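You operate a simulated robot arm through the tools that you are given. There is no shell and no other tool.

Carry out the task below with a simulated robot arm. There is one attempt and no reset: what you move stays moved.

JOB
With the grey meter, find the magenta patch on the long desk's sheet that misses 1.30 D; correct its zone.
Fine: meter back on its mat; white slider to magenta and ZONE dial to that patch's number, then MORE once if it read low, LESS once if high; leave the sheet; leave the long desk's other controls.

Only the result counts: the job must be done as asked and must still hold three seconds after the hand-in. Knocking over, shifting, dropping, spilling or breaking anything else fails it. Flat cloth is picked up by pressing the open fingertips on it (5 to 10 N) and closing them slowly along it; thin cloth reads only 2 to 8 mm in the jaws.

ROBOT AND FRAMES
A 7-joint arm with a fingered hand, fixed in place. Base frame: the origin is at the foot of the arm, x ahead of it, y to its left, z up. Lengths are in m, angles in rad, forces in N, time in s.
With the tool pointing down near the work surface it reaches from about 0.18 to 0.8 m from the base axis. Its first joint turns from -2.897 to 2.897 rad. Payload 4.9 kg.
Tool frame: the origin (TCP) lies between the finger pads and is the grasp point; the fingertips stand 0.032 m ahead of it; z points along the fingers, y is the line along which they close. Largest opening 0.192 m; the body of the gripper starts 0.089 m behind the TCP. The gripper is a hand of 3 fingers: y runs from the thumb to the fingers, the wrist lies at [0, 0, -0.267] in the tool frame, and closing takes about 1.5 s.
Orientation is told as [roll, pitch, yaw] about the base's x, y, z axes, in that order, counted from this pose: with the fingers straight down and closing along the base's y, the tool's x points along the base's -x, its y along +y and its z along -z.

CONTROLS
- The arm moves only by the tool drive_tool. Its argument "deltas" is a list of rows, each an object (a shift or turn left out is 0, a gripper value left out holds the last) with "offset": the shift along the tool's x, y, z in m, a list of three; "delta_rot": the turn, a rotation vector about the tool's x, y, z in rad, a list of three. In form: [{"offset": [tx, ty, tz], "delta_rot": [ax, ay, az]}, ...]. A call has 1 to 20 rows; each row is the pose to reach, as a shift and turn from the pose commanded when the call began, along the tool's axes at that moment. "claw" is the opening in per cent of the stroke, from 0 (shut) to 100 (fully open), set as the call begins (left out, the last holds). Rows are played at 5 a second. More than 0.05 m and 0.15 rad between two rows, or a gripper value outside its range, and nothing of the call is played. A pose out of reach is approached as far as the arm can. The call stops where the force on the tool passes 40 N (or 10 N more than at its start, if that is more) or the arm is blocked; 0.2 s more then pass. The fingers move at their own pace (about 0.153 m/s each) and stop on an object; they squeeze with about 24 N. The grip force told is the motor's: it shows also when the fingers shut on nothing. Time passes only in rows, and 0.2 s behind the last, so rows that repeat a pose let the fingers close. The reply holds the time, the measured pose of the TCP, the force on the tool along the base axes, the opening and the grip force, in the units named above and with some noise, with the torque about the TCP (base axes, N m) and any sound that the robot's microphone picked up.
- Cameras (640 x 400 px; columns grow to the right, rows downward): "scene" is fixed at [0.2183, -0.5014, 1.498]; the picture's right is [1.00, -0.09, 0.00], its down [-0.05, -0.52, -0.85] and it looks along [0.07, 0.85, -0.52] (base axes); focal length 318 px, centre (320, 200). "wrist" rides on the gripper at [0.08, -0.046, -0.113] in the tool frame; the picture's right is [0.50, 0.87, 0.00], its down [-0.67, 0.39, -0.63] and it looks along [-0.55, 0.32, 0.78] (tool axes); focal length 226 px, centre (320, 200). There is no depth. A picture from a camera that has moved, and an enlarged one, comes with that camera's place and axes in the base frame and with its lens.
- camera(camera): a new picture of that camera. It takes no simulated time.
- set_fingers(finger1, finger2, thumb_bend): sets how far each is bent, from 0 (flat) to 100 (curled in); at 30 the hand is open as for a grip, at 70 the pads meet at the TCP. One left out holds its place. A second passes; each finger stops where it meets its share of the squeeze, and holds until it gets a number again. A gripper value or a shape takes the hand back. It gives what a move gives, with no picture; readings hold the bend of each and the force on the fingers (four entries, about 0 where the hand has none), thumb and palm.
- preshape(shape): the hand has 3 fingers and takes this shape, open, in about a second: jaw (thumb against the fingers, like two jaws); tri (thumb and two fingers); tip (a fingertip pinch); poke (one finger out to press); point (the index stretched); flat (the hand flat); cup (the hand cupped); fist (a fist). The gripper value then closes the fingers along that shape, each until it touches; the sizes above hold for jaw. It gives what a move gives, with no picture.
- enlarge(camera, box): a new picture of the part [left, top, right, bottom] of that camera's present view, enlarged. It takes no simulated time.
- hand_in(): hands the job in; it is judged then, once.

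Places have to be worked out from the pictures, the camera data and where the tool is seen. Open the gripper and draw the arm clear of the work before you hand the job in, unless the task says otherwise.

The tools are called after "Request:" as name(argument=value, ...) on one line, values as JSON. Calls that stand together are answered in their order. drive_tool: Moves the arm, as the interface text tells. Its arguments: {"type":"object","properties":{"deltas":{"type":"array"},"claw":{"type":"number"}},"required":["deltas"]} The other tools are called the same way: preshape (shape) gives the hand a shape; set_fingers (finger1, finger2, thumb_bend) moves the fingers one by one; camera (camera) takes a picture; enlarge (camera, box) takes an enlarged picture of a part of a camera's view; hand_in () hands the job in.

At the start:

```text
clock: 0.0
position: [0.3453, 0.3805, 1.2211]
tcp_rot: [0.001, 0.0, -0.001]
contact_force: [0.3, -0.3, -0.3]
moment: [0.01, 0.03, 0.01]
width: 0.1918
gripper_force: 0.1
shape: jaw
bend: [30.0, 30.0, 30.0]
finger forces: [0.1, 0.0, 0.1, 0.1, 0.0, 0.1]
```

scene: 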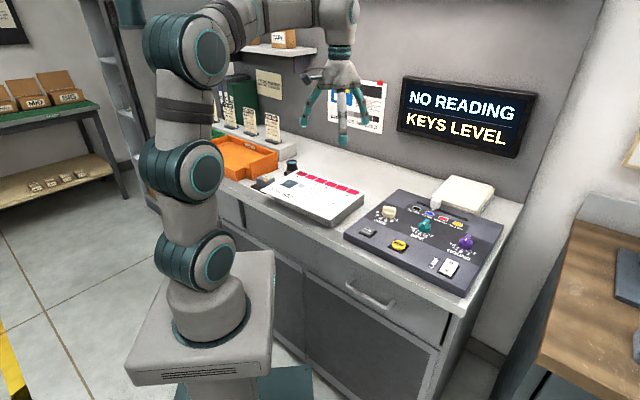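
wrist: 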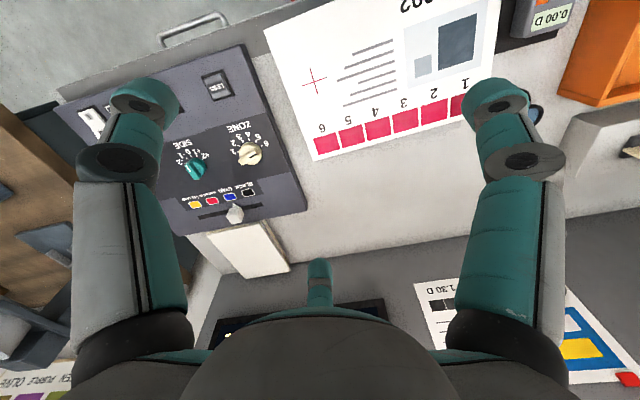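

I start by looking closer at the desk: the console, the sheet and the meter, without moving anything.

Request:
enlarge(camera="scene", box=[340, 170, 520, 300])

Request:
enlarge(camera="scene", box=[200, 90, 380, 230])

Request:
enlarge(camera="wrist", box=[60, 30, 320, 280])

Request:
enlarge(camera="wrist", box=[280, 0, 640, 180])

```text
3.08 times, centred on (430, 235) of scene
camera zoom: at [0.2183, -0.5014, 1.498], right [1.0, -0.09, 0.0], down [-0.05, -0.52, -0.85], along [0.07, 0.85, -0.52], focal length 978 px, centre (-18, 92)
```

zoom: 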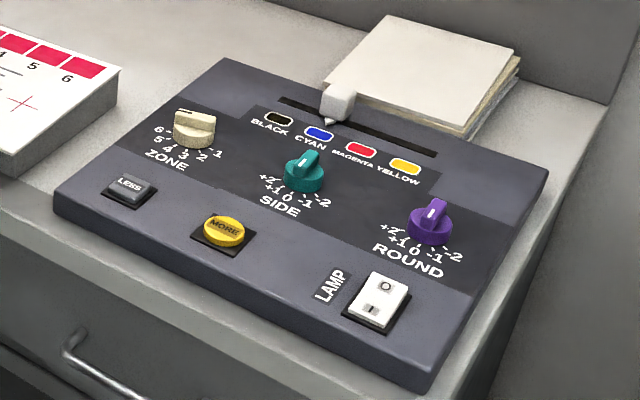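

```text
2.86 times, centred on (290, 160) of scene
camera zoom: at [0.2183, -0.5014, 1.498], right [1.0, -0.09, 0.0], down [-0.05, -0.52, -0.85], along [0.07, 0.85, -0.52], focal length 908 px, centre (406, 314)
```

zoom: 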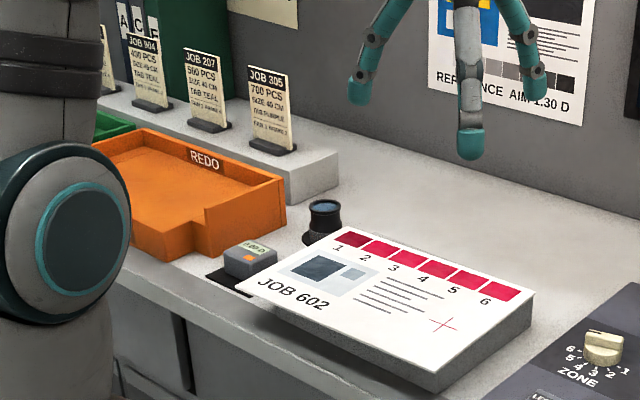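

```text
1.60 times, centred on (190, 155) of wrist
camera zoom: at [0.2664, 0.3348, 1.3334], right [-0.5, 0.87, 0.0], down [0.67, 0.39, 0.63], along [0.55, 0.32, -0.78], focal length 362 px, centre (528, 272)
```

zoom: 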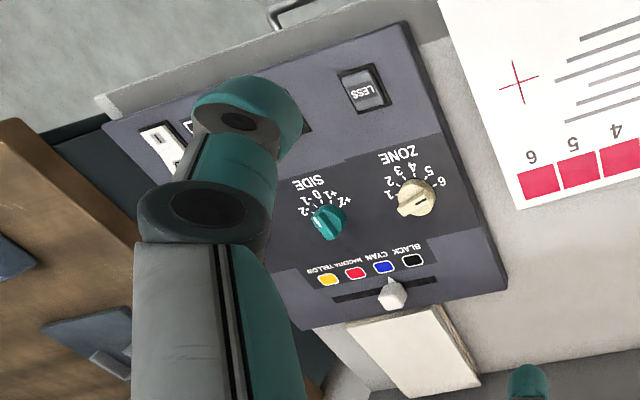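

```text
1.78 times, centred on (460, 90) of wrist
camera zoom: at [0.2664, 0.3348, 1.3334], right [-0.5, 0.87, 0.0], down [0.67, 0.39, 0.63], along [0.55, 0.32, -0.78], focal length 402 px, centre (71, 396)
```

zoom: 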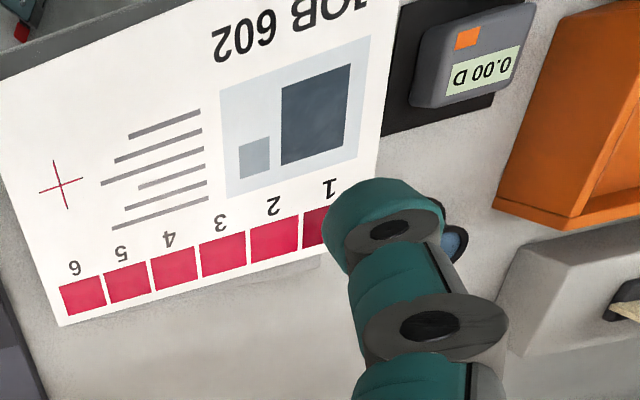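

The wall screen says "NO READING / KEYS LEVEL". By triangulation the sheet lies at z≈0.95 and the desk runs along about (0.73,-0.68). The meter is near (0.107, 0.588) and the console near (0.5–0.7, 0.3). I swing the hand so it lines up with the desk and look at the meter from nearer, staying high.

Request:
drive_tool(deltas=[{"offset": [0.034, 0.006, 0.009], "delta_rot": [0, 0, -0.103]}, {"offset": [0.068, 0.0125, 0.018], "delta_rot": [0, 0, -0.206]}, {"offset": [0.102, 0.019, 0.026], "delta_rot": [0, 0, -0.309]}, {"offset": [0.136, 0.025, 0.035], "delta_rot": [0, 0, -0.412]}, {"offset": [0.17, 0.031, 0.044], "delta_rot": [0, 0, -0.515]}, {"offset": [0.204, 0.037, 0.053], "delta_rot": [0, 0, -0.618]}, {"offset": [0.238, 0.044, 0.062], "delta_rot": [0, 0, -0.721]}, {"offset": [0.273, 0.05, 0.07], "delta_rot": [0, 0, -0.824]}, {"offset": [0.273, 0.05, 0.07], "delta_rot": [0, 0, -0.824]}])

Request:
camera(camera="wrist")

Request:
camera(camera="scene")

```text
clock: 2.0
position: [0.0729, 0.4292, 1.15]
tcp_rot: [-0.001, -0.001, 0.824]
contact_force: [-0.5, -0.1, -1.1]
moment: [0.04, -0.01, 0.02]
width: 0.1919
gripper_force: 0.2
shape: jaw
bend: [30.0, 30.0, 30.0]
finger forces: [0.0, 0.0, 0.0, 0.0, 0.0, 0.0]
```

```text
taken
camera wrist: at [0.0527, 0.3405, 1.2633], right [-0.98, 0.22, 0.0], down [0.17, 0.76, 0.63], along [0.14, 0.62, -0.78], focal length 226 px, centre (320, 200)
```

wrist: 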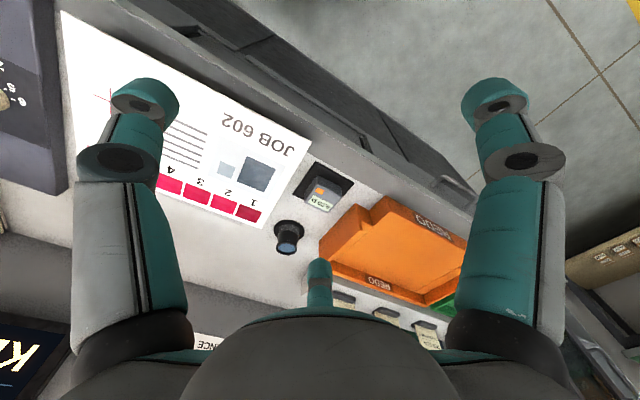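

```text
taken
```

scene: 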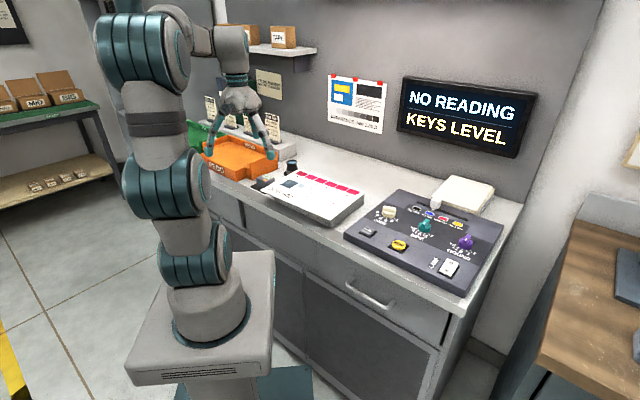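

The meter sits on its black mat between the sheet board and the orange tray. I enlarge that area to see the gaps and its orientation.

Request:
enlarge(camera="wrist", box=[240, 130, 400, 260])

Request:
enlarge(camera="scene", box=[230, 140, 330, 220])

```text
3.08 times, centred on (320, 195) of wrist
camera zoom: at [0.0527, 0.3405, 1.2633], right [-0.98, 0.22, 0.0], down [0.17, 0.76, 0.63], along [0.14, 0.62, -0.78], focal length 696 px, centre (320, 215)
```

zoom: 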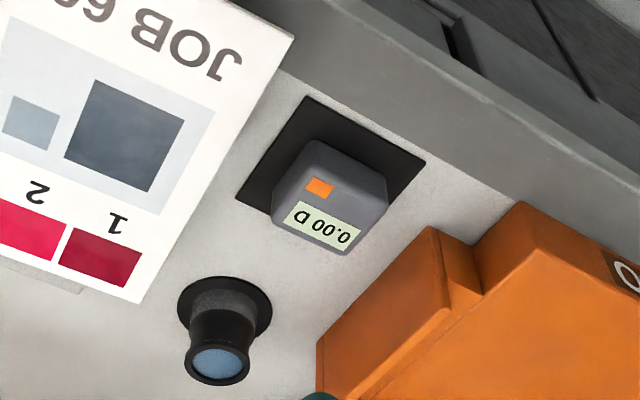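

```text
5.00 times, centred on (280, 180) of scene
camera zoom: at [0.2183, -0.5014, 1.498], right [1.0, -0.09, 0.0], down [-0.05, -0.52, -0.85], along [0.07, 0.85, -0.52], focal length 1589 px, centre (520, 300)
```

zoom: 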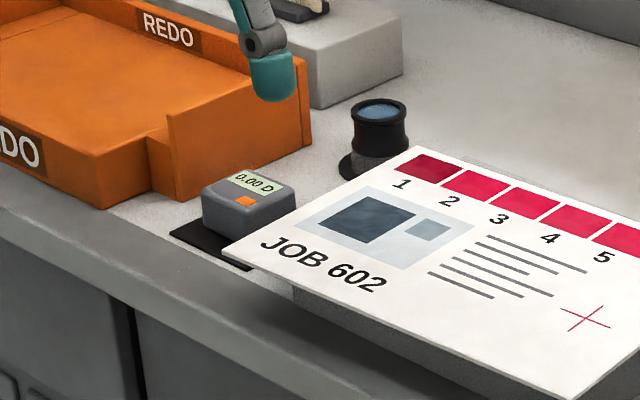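

I have the desk top at z≈0.897 and the mat centre near (0.105, 0.603). I zoom further on the meter from both cameras to get its size and exact placing.

Request:
enlarge(camera="wrist", box=[290, 145, 354, 185])

Request:
enlarge(camera="wrist", box=[285, 150, 365, 215])

Request:
enlarge(camera="scene", box=[255, 165, 303, 195])

```text
10.00 times, centred on (322, 165) of wrist
camera zoom: at [0.0527, 0.3405, 1.2633], right [-0.98, 0.22, 0.0], down [0.17, 0.76, 0.63], along [0.14, 0.62, -0.78], focal length 2261 px, centre (300, 550)
```

zoom: 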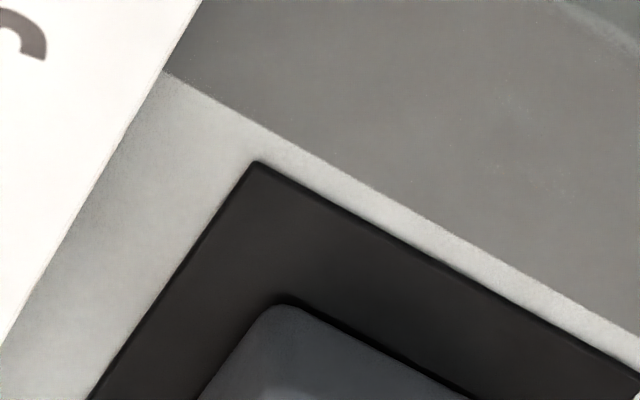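

```text
6.15 times, centred on (325, 182) of wrist
camera zoom: at [0.0527, 0.3405, 1.2633], right [-0.98, 0.22, 0.0], down [0.17, 0.76, 0.63], along [0.14, 0.62, -0.78], focal length 1391 px, centre (289, 308)
```

zoom: 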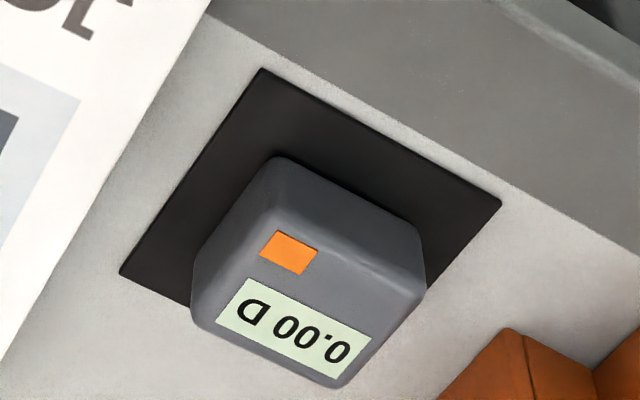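

```text
13.33 times, centred on (279, 180) of scene
camera zoom: at [0.2183, -0.5014, 1.498], right [1.0, -0.09, 0.0], down [-0.05, -0.52, -0.85], along [0.07, 0.85, -0.52], focal length 4238 px, centre (867, 467)
```

zoom: 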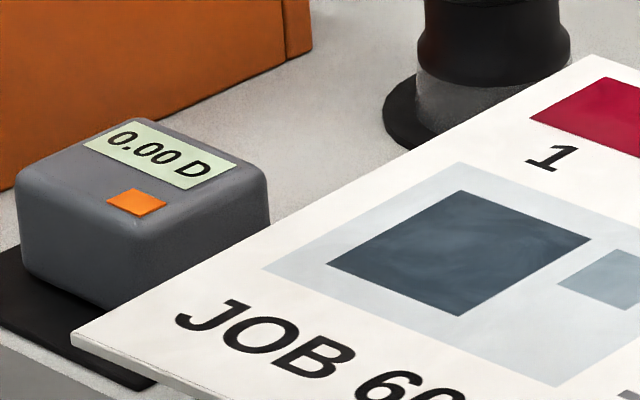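

The meter is about 0.056 × 0.045 m, centred on the mat at roughly (0.105, 0.602), with about 5 cm free to the tray and 5 cm to the sheet. Before choosing a grip I try the hand shapes in free air to see where the fingertips meet.

Request:
preshape(shape="tip")

Request:
camera(camera="wrist")

Request:
enlarge(camera="scene", box=[190, 60, 300, 170])

```text
clock: 2.9
position: [0.0726, 0.4306, 1.151]
tcp_rot: [0.003, 0.0, 0.823]
contact_force: [0.1, 0.1, 0.1]
moment: [-0.01, 0.05, 0.01]
width: 0.1918
gripper_force: 0.1
shape: tip
bend: [30.0, 30.0, 30.0]
finger forces: [0.0, 0.1, 0.0, 0.0, 0.0, 0.0]
```

```text
taken
camera wrist: at [0.053, 0.3405, 1.2633], right [-0.98, 0.22, 0.0], down [0.17, 0.76, 0.63], along [0.14, 0.62, -0.78], focal length 226 px, centre (320, 200)
```

wrist: 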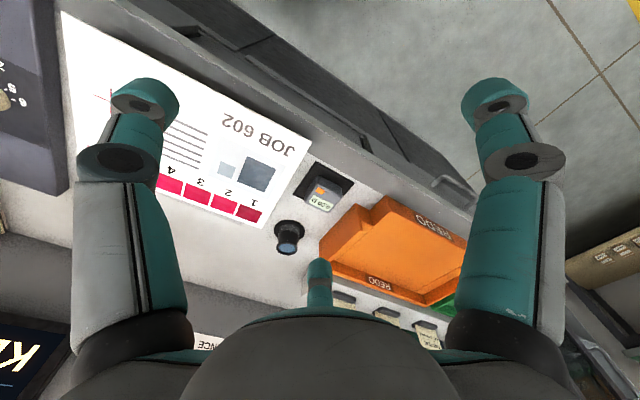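

```text
3.64 times, centred on (245, 115) of scene
camera zoom: at [0.2183, -0.5014, 1.498], right [1.0, -0.09, 0.0], down [-0.05, -0.52, -0.85], along [0.07, 0.85, -0.52], focal length 1156 px, centre (593, 509)
```

zoom: 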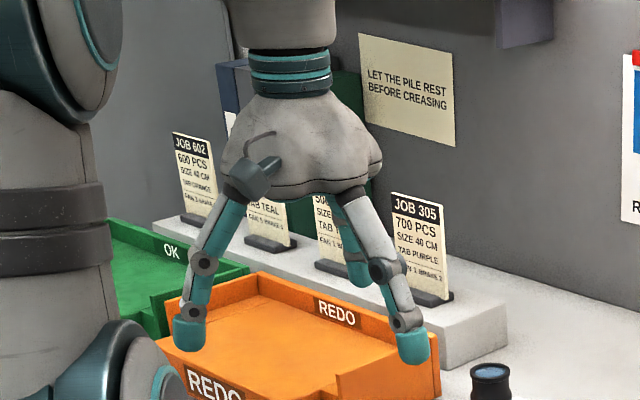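

The three fingers close radially toward the TCP (thumb at tool −y, the two fingers about ±60° off +y). For the box-shaped meter I'll put the thumb behind it and the two fingers in front, at yaw ≈ 2.36, clear of tray and loupe. I turn and move to about 0.2 m above the meter.

Request:
drive_tool(deltas=[{"offset": [-0.0123, 0.0077, 0.0], "delta_rot": [0, 0, -0.128]}, {"offset": [-0.0246, 0.0154, 0.0], "delta_rot": [0, 0, -0.256]}, {"offset": [-0.037, 0.0231, 0.0], "delta_rot": [0, 0, -0.384]}, {"offset": [-0.0493, 0.0309, 0.0], "delta_rot": [0, 0, -0.512]}, {"offset": [-0.0616, 0.0386, 0.005], "delta_rot": [0, 0, -0.64]}, {"offset": [-0.0739, 0.0463, 0.01], "delta_rot": [0, 0, -0.768]}, {"offset": [-0.0862, 0.054, 0.015], "delta_rot": [0, 0, -0.896]}, {"offset": [-0.0985, 0.0617, 0.02], "delta_rot": [0, 0, -1.024]}, {"offset": [-0.1109, 0.0695, 0.025], "delta_rot": [0, 0, -1.152]}, {"offset": [-0.1232, 0.0772, 0.03], "delta_rot": [0, 0, -1.28]}, {"offset": [-0.1355, 0.0849, 0.04], "delta_rot": [0, 0, -1.408]}, {"offset": [-0.1478, 0.0926, 0.051], "delta_rot": [0, 0, -1.536]}, {"offset": [-0.1478, 0.0926, 0.051], "delta_rot": [0, 0, -1.536]}])

Request:
camera(camera="wrist")

Request:
camera(camera="scene")

```text
clock: 5.7
position: [0.1065, 0.6014, 1.0995]
tcp_rot: [0.0, -0.001, 2.362]
contact_force: [0.5, -0.2, 0.2]
moment: [-0.02, -0.01, -0.02]
width: 0.192
gripper_force: 0.1
shape: tip
bend: [30.0, 30.0, 30.0]
finger forces: [0.0, 0.0, 0.0, 0.0, 0.0, 0.1]
```

```text
taken
camera wrist: at [0.1943, 0.5786, 1.2123], right [-0.25, -0.97, 0.0], down [-0.75, 0.2, 0.63], along [-0.61, 0.16, -0.78], focal length 226 px, centre (320, 200)
```

wrist: 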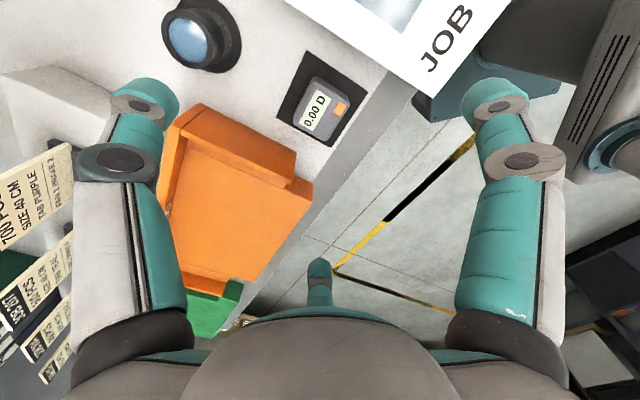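

```text
taken
```

scene: 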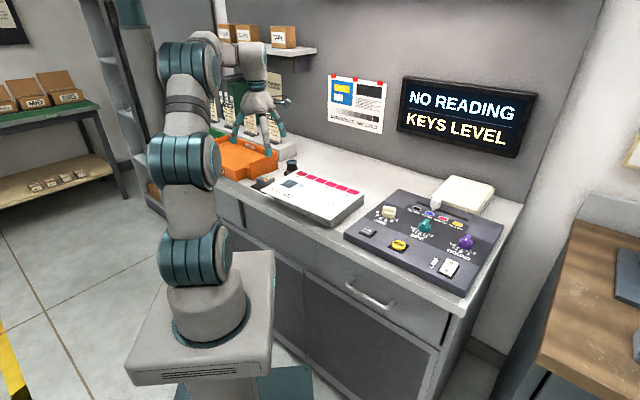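

The pose is reached. I enlarge the meter in the wrist view to refine its centre, orientation and the clearances around the fingers.

Request:
enlarge(camera="wrist", box=[260, 40, 388, 150])

Request:
enlarge(camera="scene", box=[205, 60, 325, 200])

```text
3.64 times, centred on (324, 95) of wrist
camera zoom: at [0.1943, 0.5786, 1.2123], right [-0.25, -0.97, 0.0], down [-0.75, 0.2, 0.63], along [-0.61, 0.16, -0.78], focal length 822 px, centre (306, 582)
```

zoom: 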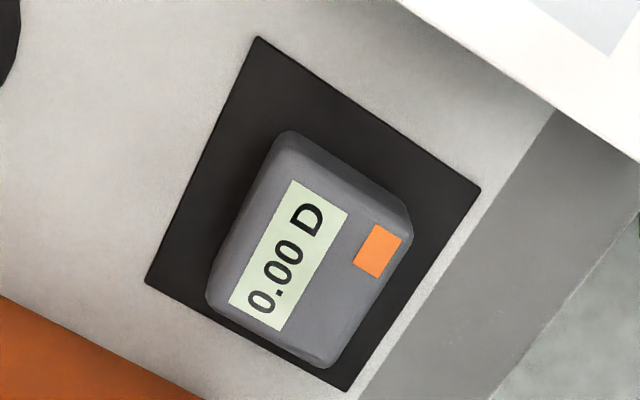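

```text
2.86 times, centred on (265, 130) of scene
camera zoom: at [0.2183, -0.5014, 1.498], right [1.0, -0.09, 0.0], down [-0.05, -0.52, -0.85], along [0.07, 0.85, -0.52], focal length 908 px, centre (477, 400)
```

zoom: 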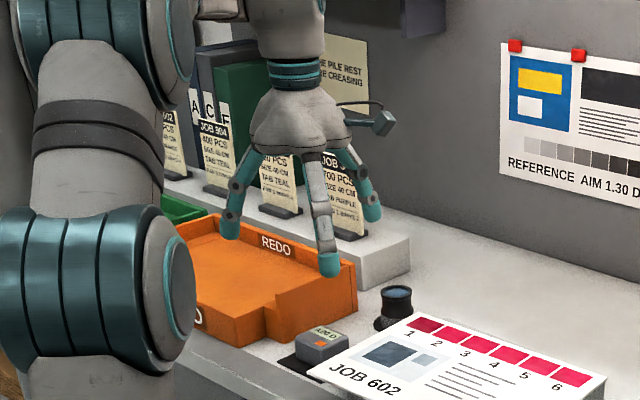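

The mat's corners put its centre at (0.1045, 0.6016) and the desk axes at 45°, and the meter is centred on it (about 0.058 × 0.046). I partly close the fingers here in the air to see how the tips sit before descending.

Request:
drive_tool(deltas=[{"offset": [0, 0, 0]}, {"offset": [0, 0, 0]}, {"offset": [0, 0, 0]}, {"offset": [0, 0, 0]}], claw=60)

Request:
camera(camera="wrist")

Request:
enlarge(camera="scene", box=[225, 60, 325, 160])

```text
clock: 6.7
position: [0.1048, 0.6019, 1.0997]
tcp_rot: [0.0, 0.0, 2.363]
contact_force: [-0.5, 0.0, -0.1]
moment: [0.04, -0.04, -0.01]
width: 0.1159
gripper_force: 0.1
shape: tip
bend: [32.0, 32.0, 70.0]
finger forces: [0.0, 0.0, 0.0, 0.1, 0.0, 0.1]
```

```text
taken
camera wrist: at [0.1942, 0.5784, 1.2123], right [-0.25, -0.97, 0.0], down [-0.75, 0.2, 0.63], along [-0.61, 0.16, -0.78], focal length 226 px, centre (320, 200)
```

wrist: 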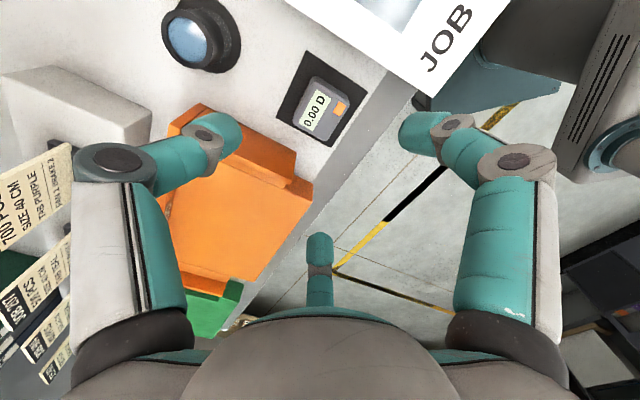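

```text
4.00 times, centred on (275, 110) of scene
camera zoom: at [0.2183, -0.5014, 1.498], right [1.0, -0.09, 0.0], down [-0.05, -0.52, -0.85], along [0.07, 0.85, -0.52], focal length 1272 px, centre (500, 560)
```

zoom: 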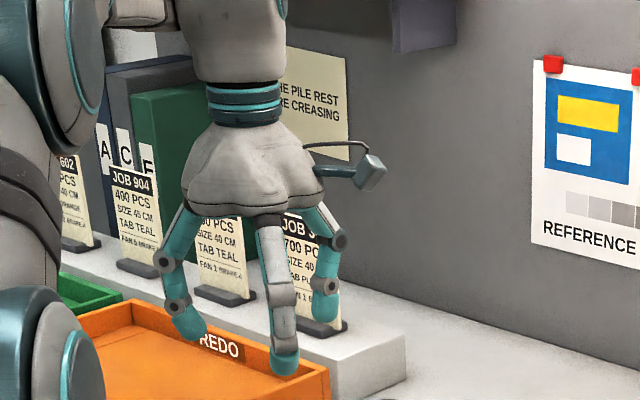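

The tip shape curls the end joints strongly. I compare with the jaw shape at the same opening.

Request:
preshape(shape="jaw")

Request:
drive_tool(deltas=[{"offset": [0, 0, 0]}, {"offset": [0, 0, 0]}, {"offset": [0, 0, 0]}, {"offset": [0, 0, 0]}], claw=50)

Request:
camera(camera="wrist")

Request:
enlarge(camera="scene", box=[225, 60, 325, 160])

```text
clock: 7.6
position: [0.1053, 0.6012, 1.0995]
tcp_rot: [0.0, 0.0, 2.363]
contact_force: [0.2, 0.0, 0.3]
moment: [-0.02, -0.04, 0.01]
width: 0.1921
gripper_force: 0.0
shape: jaw
bend: [30.0, 30.0, 30.0]
finger forces: [0.0, 0.0, 0.0, 0.0, 0.0, 0.0]
```

```text
clock: 8.6
position: [0.1062, 0.6011, 1.099]
tcp_rot: [0.0, 0.001, 2.36]
contact_force: [-0.3, 0.7, 0.0]
moment: [-0.01, -0.01, -0.01]
width: 0.0967
gripper_force: 0.1
shape: jaw
bend: [36.0, 36.0, 70.0]
finger forces: [0.0, 0.0, 0.0, 0.0, 0.1, 0.0]
```

```text
taken
camera wrist: at [0.1942, 0.5784, 1.2123], right [-0.25, -0.97, 0.0], down [-0.75, 0.2, 0.63], along [-0.61, 0.16, -0.78], focal length 226 px, centre (320, 200)
```

wrist: 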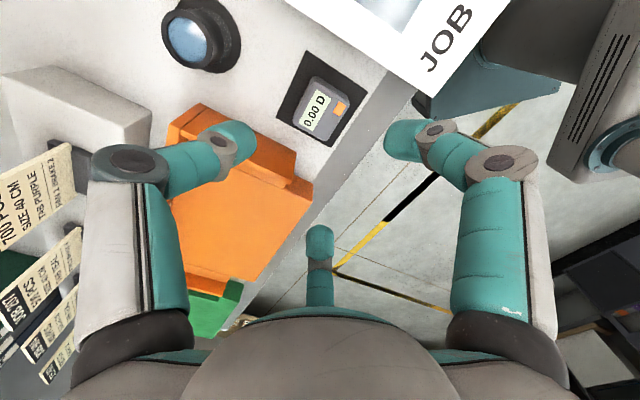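

```text
4.00 times, centred on (275, 110) of scene
camera zoom: at [0.2183, -0.5014, 1.498], right [1.0, -0.09, 0.0], down [-0.05, -0.52, -0.85], along [0.07, 0.85, -0.52], focal length 1272 px, centre (500, 560)
```

zoom: 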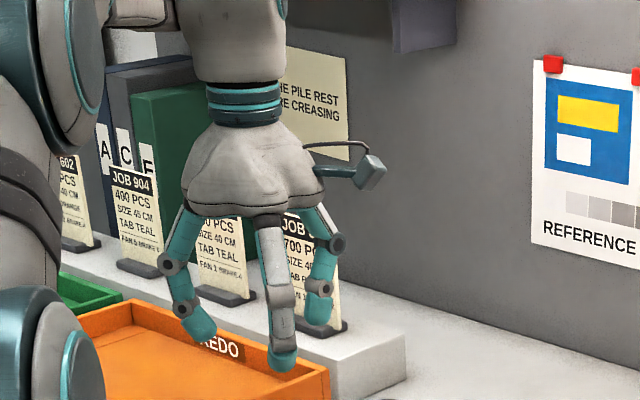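

Near the tips the finger's last joint bulges to about R≈0.085 m, and at this yaw one finger would come too close to the sheet's edge. Turning the hand 15° (yaw ≈ 2.10) clears both tray and sheet. The meter top triangulates to z≈0.937. I rotate and descend to TCP z≈0.99 for a check.

Request:
drive_tool(deltas=[{"offset": [0, 0, 0.02], "delta_rot": [0, 0, 0.131]}, {"offset": [0, 0, 0.04], "delta_rot": [0, 0, 0.262]}, {"offset": [0, 0, 0.065], "delta_rot": [0, 0, 0.262]}, {"offset": [0, 0, 0.09], "delta_rot": [0, 0, 0.262]}, {"offset": [0, 0, 0.11], "delta_rot": [0, 0, 0.262]}, {"offset": [0, 0, 0.11], "delta_rot": [0, 0, 0.262]}], claw=50)

Request:
camera(camera="wrist")

Request:
enlarge(camera="scene", box=[225, 100, 325, 200])

```text
clock: 10.0
position: [0.1054, 0.6024, 0.9896]
tcp_rot: [0.0, 0.0, 2.098]
contact_force: [-1.0, 0.1, -1.0]
moment: [0.06, 0.01, 0.02]
width: 0.0964
gripper_force: 0.0
shape: jaw
bend: [36.0, 36.0, 70.0]
finger forces: [0.1, 0.0, 0.1, 0.0, 0.0, 0.0]
```

```text
taken
camera wrist: at [0.1851, 0.5566, 1.1022], right [-0.5, -0.87, 0.0], down [-0.67, 0.38, 0.63], along [-0.55, 0.31, -0.78], focal length 226 px, centre (320, 200)
```

wrist: 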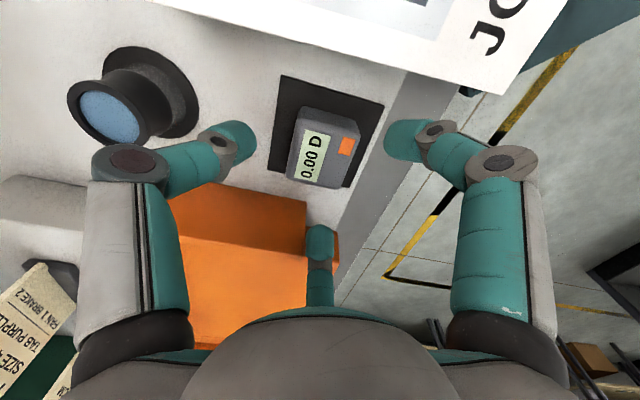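

```text
4.00 times, centred on (275, 150) of scene
camera zoom: at [0.2183, -0.5014, 1.498], right [1.0, -0.09, 0.0], down [-0.05, -0.52, -0.85], along [0.07, 0.85, -0.52], focal length 1272 px, centre (500, 400)
```

zoom: 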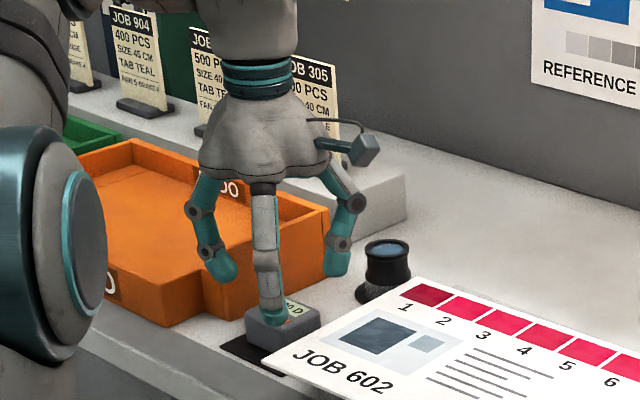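

Meter and hand line up. I enlarge around the finger near the tray and the far finger to check clearance before going lower.

Request:
enlarge(camera="wrist", box=[220, 60, 460, 290])

Request:
enlarge(camera="scene", box=[255, 145, 315, 200])

```text
1.74 times, centred on (340, 175) of wrist
camera zoom: at [0.1851, 0.5566, 1.1022], right [-0.5, -0.87, 0.0], down [-0.67, 0.38, 0.63], along [-0.55, 0.31, -0.78], focal length 393 px, centre (285, 244)
```

zoom: 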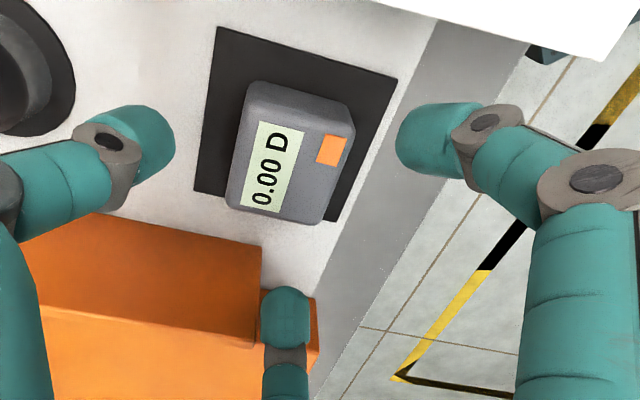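

```text
7.27 times, centred on (285, 172) of scene
camera zoom: at [0.2183, -0.5014, 1.498], right [1.0, -0.09, 0.0], down [-0.05, -0.52, -0.85], along [0.07, 0.85, -0.52], focal length 2312 px, centre (574, 400)
```

zoom: 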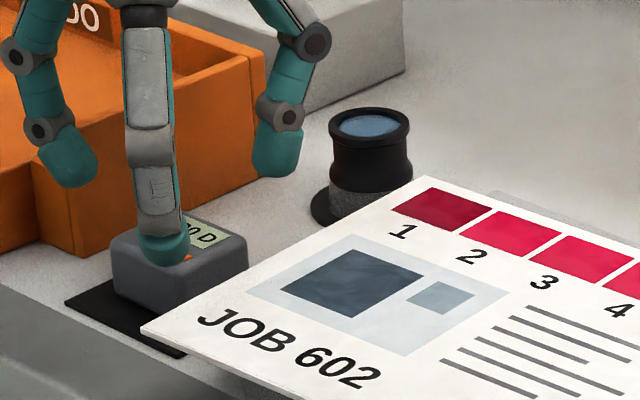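

The meter centre still comes out at (0.105, 0.602), with about 8 mm to the tray and 12 mm to the sheet for the fingers. I close slightly to 46 % and lower slowly to TCP z≈0.942.

Request:
drive_tool(deltas=[{"offset": [0, 0, 0.0]}, {"offset": [0, 0, 0.01]}, {"offset": [0, 0, 0.02]}, {"offset": [0, 0, 0.029]}, {"offset": [0, 0, 0.037]}, {"offset": [0, 0, 0.043]}, {"offset": [0, 0, 0.047]}, {"offset": [0, 0, 0.047]}], claw=46)

Request:
camera(camera="wrist")

Request:
enlarge(camera="scene", box=[245, 135, 315, 200])

```text
clock: 11.8
position: [0.1053, 0.6015, 0.942]
tcp_rot: [-0.001, 0.0, 2.099]
contact_force: [-0.6, 0.4, -0.2]
moment: [0.01, -0.01, -0.03]
width: 0.0888
gripper_force: 0.1
shape: jaw
bend: [38.0, 38.0, 70.0]
finger forces: [0.0, 0.0, 0.0, 0.0, 0.1, 0.0]
```

```text
taken
camera wrist: at [0.1849, 0.5561, 1.0555], right [-0.5, -0.87, 0.0], down [-0.67, 0.39, 0.63], along [-0.55, 0.31, -0.78], focal length 226 px, centre (320, 200)
```

wrist: 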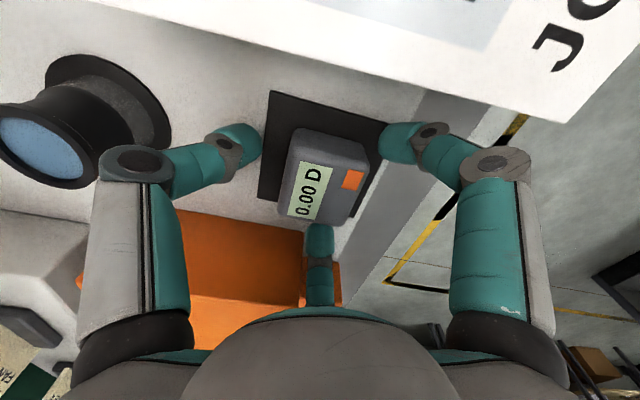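

```text
6.15 times, centred on (280, 168) of scene
camera zoom: at [0.2183, -0.5014, 1.498], right [1.0, -0.09, 0.0], down [-0.05, -0.52, -0.85], along [0.07, 0.85, -0.52], focal length 1956 px, centre (566, 400)
```

zoom: 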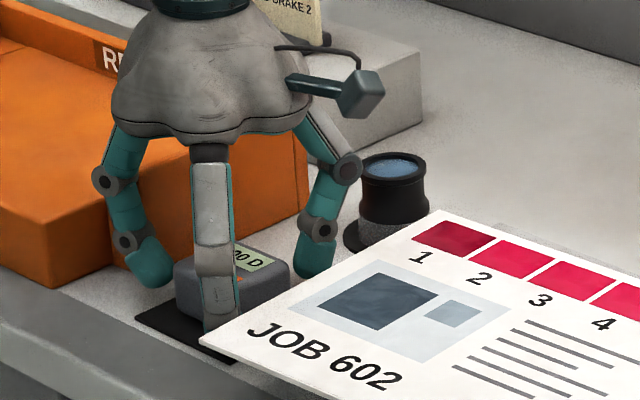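

All three fingers surround the meter without contact. I close the grip now.

Request:
drive_tool(deltas=[{"offset": [0, 0, 0]}, {"offset": [0, 0, 0]}, {"offset": [0, 0, 0]}, {"offset": [0, 0, 0]}, {"offset": [0, 0, 0]}, {"offset": [0, 0, 0]}, {"offset": [0, 0, 0]}, {"offset": [0, 0, 0]}], claw=0)

Request:
camera(camera="wrist")

Request:
enlarge(camera="scene", box=[245, 135, 315, 200])

```text
clock: 13.6
position: [0.1055, 0.6012, 0.9418]
tcp_rot: [-0.001, 0.001, 2.096]
contact_force: [-0.3, 0.8, 0.2]
moment: [-0.03, 0.02, -0.01]
width: 0.0544
gripper_force: 24.1
shape: jaw
bend: [80.0, 79.0, 70.0]
finger forces: [16.3, 19.0, 0.0, 0.1, 22.6, 0.0]
```

```text
taken
camera wrist: at [0.1849, 0.5562, 1.0556], right [-0.5, -0.87, 0.0], down [-0.67, 0.38, 0.63], along [-0.55, 0.31, -0.78], focal length 226 px, centre (320, 200)
```

wrist: 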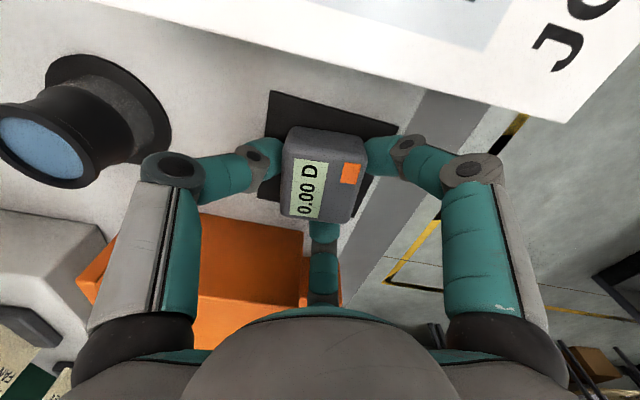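

```text
6.15 times, centred on (280, 168) of scene
camera zoom: at [0.2183, -0.5014, 1.498], right [1.0, -0.09, 0.0], down [-0.05, -0.52, -0.85], along [0.07, 0.85, -0.52], focal length 1956 px, centre (566, 400)
```

zoom: 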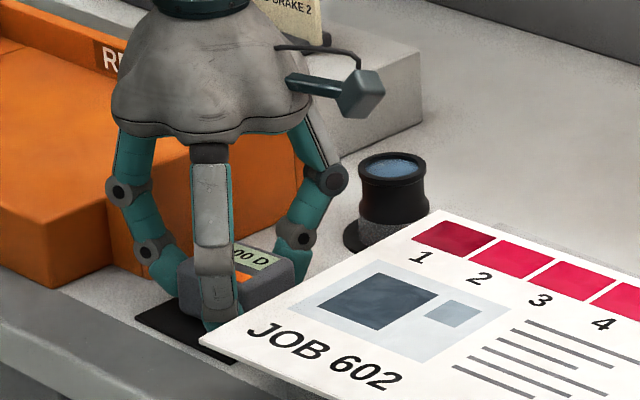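

The grip holds (16/19/23 N on the three fingers). I lift by 2 cm gently and check that the meter comes along level.

Request:
drive_tool(deltas=[{"offset": [0, 0, -0.004]}, {"offset": [0, 0, -0.01]}, {"offset": [0, 0, -0.016]}, {"offset": [0, 0, -0.022]}, {"offset": [0, 0, -0.022]}])

Request:
enlarge(camera="wrist", box=[240, 80, 420, 240])

Request:
enlarge(camera="scene", box=[245, 135, 315, 200])

```text
clock: 14.8
position: [0.1045, 0.6025, 0.964]
tcp_rot: [0.0, 0.0, 2.098]
contact_force: [0.8, -0.4, -1.4]
moment: [-0.04, 0.01, 0.02]
width: 0.0544
gripper_force: 24.4
shape: jaw
bend: [80.0, 79.0, 70.0]
finger forces: [16.4, 19.0, 0.0, 0.0, 22.6, 0.1]
```

```text
2.50 times, centred on (330, 160) of wrist
camera zoom: at [0.1853, 0.5565, 1.0774], right [-0.5, -0.87, 0.0], down [-0.67, 0.39, 0.63], along [-0.55, 0.31, -0.78], focal length 565 px, centre (295, 300)
```

zoom: 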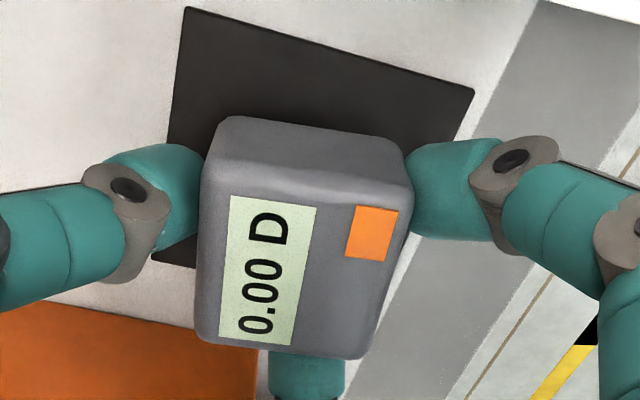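

```text
6.15 times, centred on (280, 168) of scene
camera zoom: at [0.2183, -0.5014, 1.498], right [1.0, -0.09, 0.0], down [-0.05, -0.52, -0.85], along [0.07, 0.85, -0.52], focal length 1956 px, centre (566, 400)
```

zoom: 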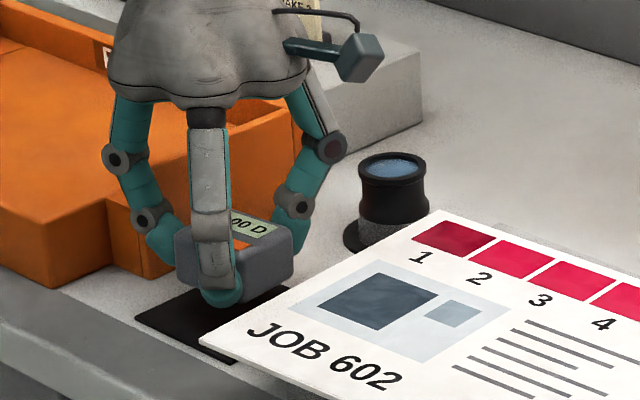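

The meter is lifted level; it turned about 8° in the fingers and its centre is at the TCP. Now a close look at the sheet's patches from the scene camera to get their places.

Request:
enlarge(camera="scene", box=[285, 165, 369, 217])

Request:
enlarge(camera="scene", box=[260, 165, 370, 235])

```text
7.62 times, centred on (327, 191) of scene
camera zoom: at [0.2183, -0.5014, 1.498], right [1.0, -0.09, 0.0], down [-0.05, -0.52, -0.85], along [0.07, 0.85, -0.52], focal length 2422 px, centre (267, 269)
```

zoom: 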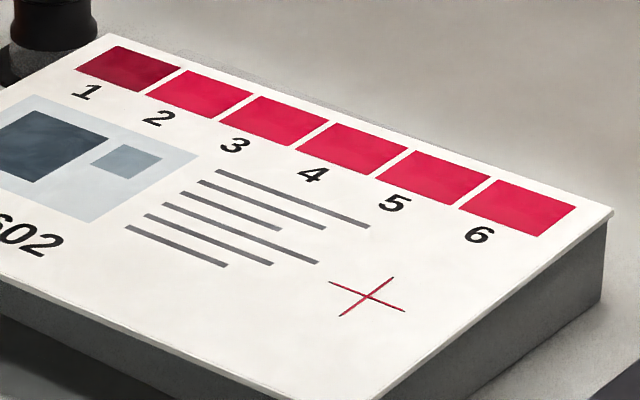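

```text
5.71 times, centred on (315, 200) of scene
camera zoom: at [0.2183, -0.5014, 1.498], right [1.0, -0.09, 0.0], down [-0.05, -0.52, -0.85], along [0.07, 0.85, -0.52], focal length 1816 px, centre (349, 200)
```

zoom: 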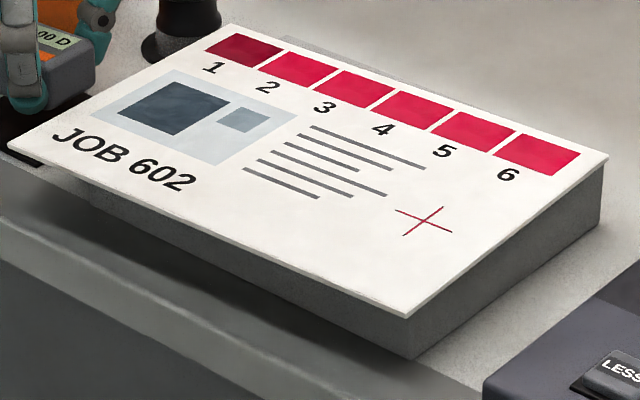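

The sheet is flat at z≈0.951. By fitting, patch n sits at about (0.3313, 0.5140) + (n−3.5)·(0.0341, −0.0313), and the sheet is turned about −42.5°. I lift the meter well clear, carry it over patch 1 and stop with its base about 2 cm above the sheet.

Request:
drive_tool(deltas=[{"offset": [0, 0, -0.03]}, {"offset": [0, 0, -0.06]}, {"offset": [0, 0, -0.085]}, {"offset": [0.02, -0.0292, -0.085], "delta_rot": [0, 0, 0.03]}, {"offset": [0.04, -0.0585, -0.085], "delta_rot": [0, 0, 0.06]}, {"offset": [0.06, -0.0877, -0.085], "delta_rot": [0, 0, 0.09]}, {"offset": [0.0794, -0.1169, -0.085], "delta_rot": [0, 0, 0.105]}, {"offset": [0.0794, -0.1169, -0.065], "delta_rot": [0, 0, 0.105]}, {"offset": [0.0794, -0.1169, -0.05], "delta_rot": [0, 0, 0.105]}, {"offset": [0.0794, -0.1169, -0.05], "delta_rot": [0, 0, 0.105]}])

Request:
camera(camera="wrist")

Request:
camera(camera="scene")

Request:
enlarge(camera="scene", box=[265, 135, 349, 195])

```text
clock: 17.0
position: [0.2454, 0.5926, 1.0145]
tcp_rot: [0.0, 0.001, 1.992]
contact_force: [-0.6, -0.1, -0.6]
moment: [-0.01, 0.0, 0.01]
width: 0.0542
gripper_force: 23.8
shape: jaw
bend: [80.0, 79.0, 70.0]
finger forces: [16.3, 18.9, 0.0, 0.1, 22.6, 0.0]
```

```text
taken
camera wrist: at [0.3213, 0.5392, 1.1274], right [-0.58, -0.81, 0.0], down [-0.63, 0.45, 0.63], along [-0.51, 0.37, -0.78], focal length 226 px, centre (320, 200)
```

wrist: 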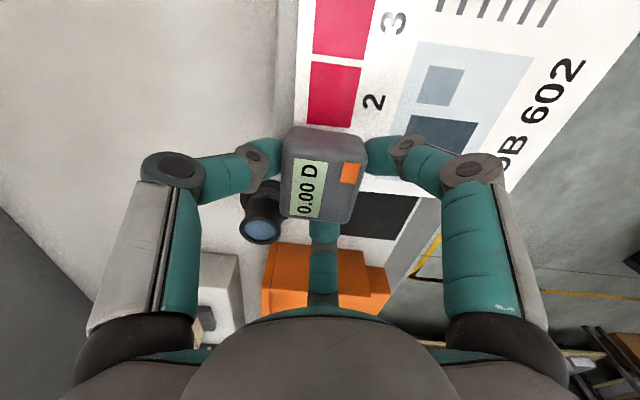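

```text
taken
```

scene: 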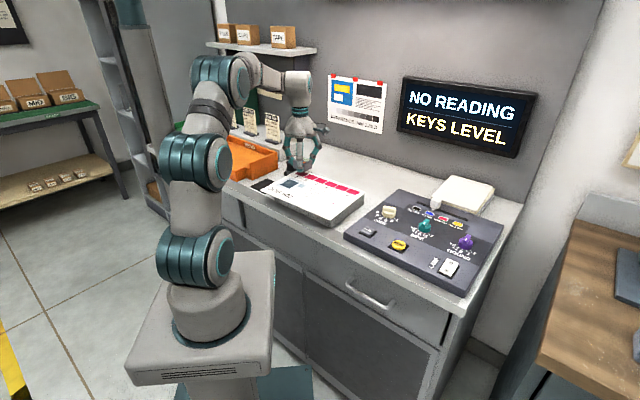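

```text
6.67 times, centred on (307, 165) of scene
camera zoom: at [0.2183, -0.5014, 1.498], right [1.0, -0.09, 0.0], down [-0.05, -0.52, -0.85], along [0.07, 0.85, -0.52], focal length 2119 px, centre (407, 433)
```

zoom: 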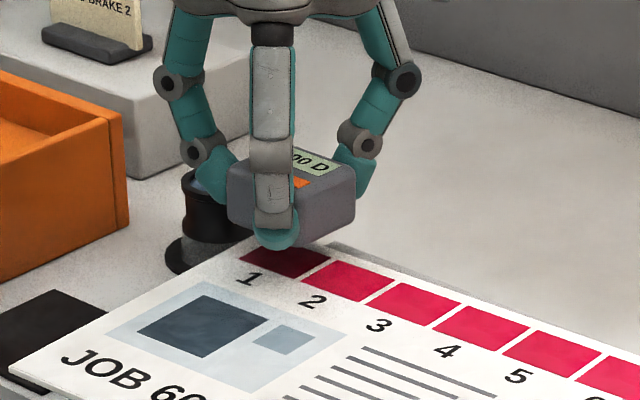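

The meter is level and over patch 1. I lower it slowly in small steps and watch the vertical force.

Request:
drive_tool(deltas=[{"offset": [0, 0, 0.005]}, {"offset": [0, 0, 0.01]}, {"offset": [0, 0, 0.013]}, {"offset": [0, 0, 0.015]}, {"offset": [0, 0, 0.015]}])

Request:
enlarge(camera="scene", box=[265, 135, 349, 195])

Request:
camera(camera="wrist")

```text
clock: 18.2
position: [0.2457, 0.591, 0.9991]
tcp_rot: [0.002, -0.001, 1.994]
contact_force: [-0.2, 0.0, -0.8]
moment: [-0.03, 0.03, -0.01]
width: 0.0545
gripper_force: 24.2
shape: jaw
bend: [80.0, 79.0, 70.0]
finger forces: [16.4, 18.9, 0.0, 0.0, 22.6, 0.0]
```

```text
6.67 times, centred on (307, 165) of scene
camera zoom: at [0.2183, -0.5014, 1.498], right [1.0, -0.09, 0.0], down [-0.05, -0.52, -0.85], along [0.07, 0.85, -0.52], focal length 2119 px, centre (407, 433)
```

zoom: 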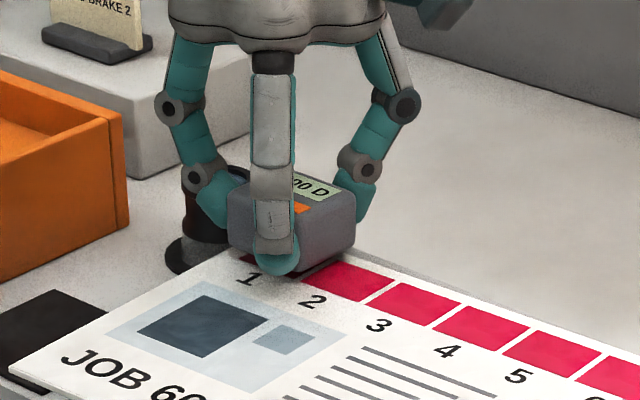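

```text
taken
camera wrist: at [0.321, 0.5386, 1.1124], right [-0.58, -0.81, 0.0], down [-0.63, 0.45, 0.63], along [-0.51, 0.37, -0.78], focal length 226 px, centre (320, 200)
```

wrist: 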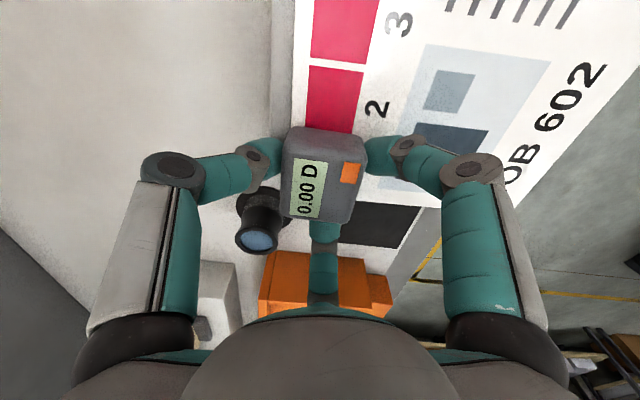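

No contact yet at TCP z 0.999. I go down another 4 mm.

Request:
drive_tool(deltas=[{"offset": [0, 0, 0.001]}, {"offset": [0, 0, 0.002]}, {"offset": [0, 0, 0.003]}, {"offset": [0, 0, 0.004]}, {"offset": [0, 0, 0.004]}])

Request:
camera(camera="scene")

```text
clock: 19.4
position: [0.247, 0.5924, 0.9959]
tcp_rot: [0.001, 0.0, 1.993]
contact_force: [0.3, -1.1, -0.4]
moment: [-0.04, -0.02, 0.03]
width: 0.0544
gripper_force: 23.9
shape: jaw
bend: [80.0, 79.0, 70.0]
finger forces: [16.4, 18.9, 0.0, 0.1, 22.6, 0.0]
```

```text
taken
```

scene: 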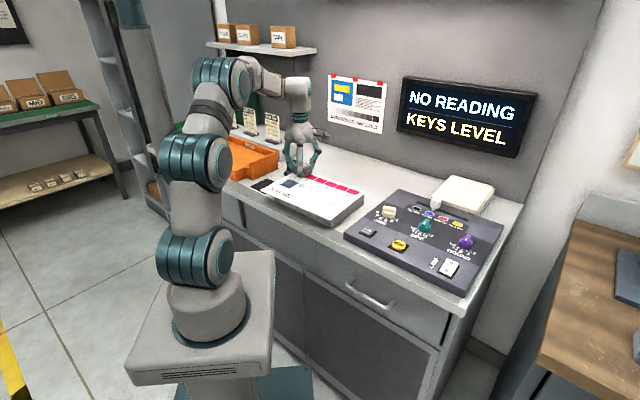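

Still free. I continue down in 1 mm rows, another 5 mm at most.

Request:
drive_tool(deltas=[{"offset": [0, 0, 0.001]}, {"offset": [0, 0, 0.002]}, {"offset": [0, 0, 0.003]}, {"offset": [0, 0, 0.003]}])

Request:
enlarge(camera="wrist", box=[260, 110, 390, 240])

Request:
enlarge(camera="scene", box=[265, 135, 349, 195])

```text
clock: 20.4
position: [0.2464, 0.5918, 0.9931]
tcp_rot: [-0.001, 0.001, 1.992]
contact_force: [0.3, -0.2, 4.1]
moment: [-0.02, -0.18, 0.01]
width: 0.0544
gripper_force: 23.9
shape: jaw
bend: [80.0, 79.0, 70.0]
finger forces: [17.0, 19.1, 0.1, 0.1, 23.1, 0.0]
```

```text
3.08 times, centred on (325, 175) of wrist
camera zoom: at [0.3208, 0.5384, 1.1058], right [-0.58, -0.81, 0.0], down [-0.63, 0.45, 0.63], along [-0.51, 0.37, -0.78], focal length 696 px, centre (305, 277)
```

zoom: 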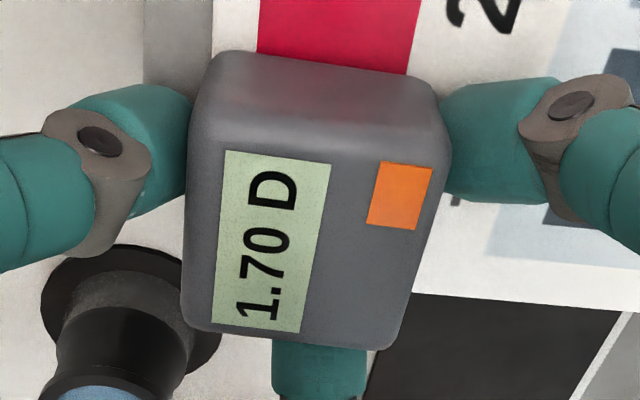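

```text
6.67 times, centred on (307, 165) of scene
camera zoom: at [0.2183, -0.5014, 1.498], right [1.0, -0.09, 0.0], down [-0.05, -0.52, -0.85], along [0.07, 0.85, -0.52], focal length 2119 px, centre (407, 433)
```

zoom: 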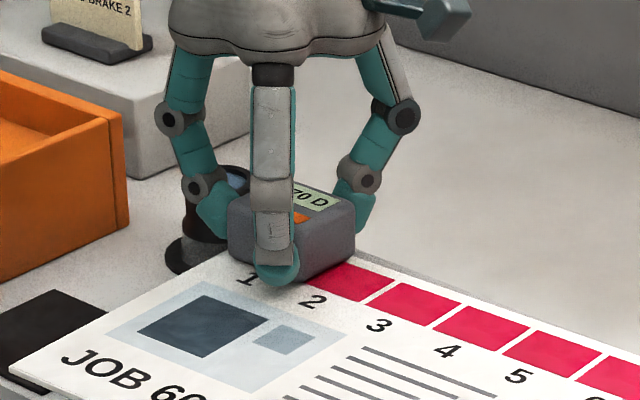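

The meter touched down (4 N) and shows 1.70 D on patch 1. I check the wall screen too.

Request:
camera(camera="scene")

Request:
enlarge(camera="scene", box=[320, 70, 540, 170])

```text
taken
```

scene: 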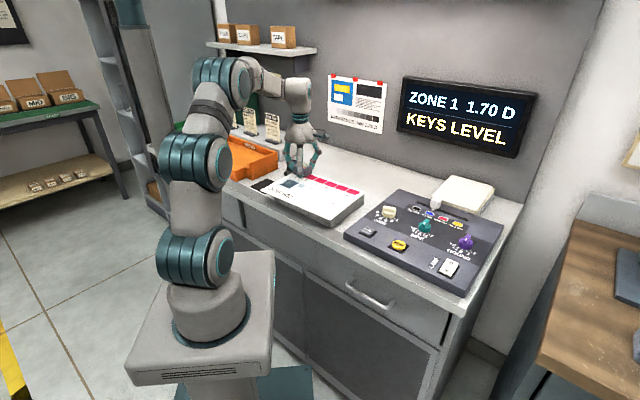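

```text
2.91 times, centred on (430, 120) of scene
camera zoom: at [0.2183, -0.5014, 1.498], right [1.0, -0.09, 0.0], down [-0.05, -0.52, -0.85], along [0.07, 0.85, -0.52], focal length 925 px, centre (0, 433)
```

zoom: 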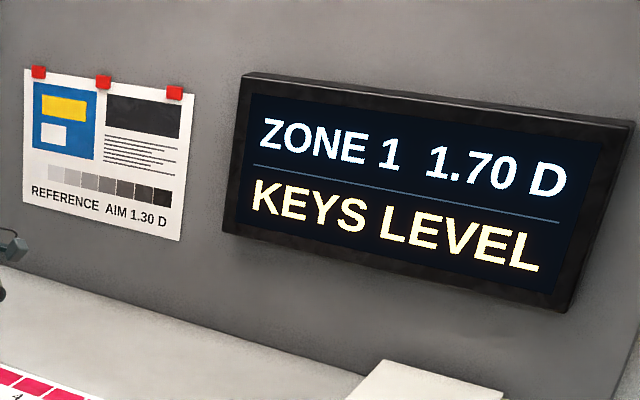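

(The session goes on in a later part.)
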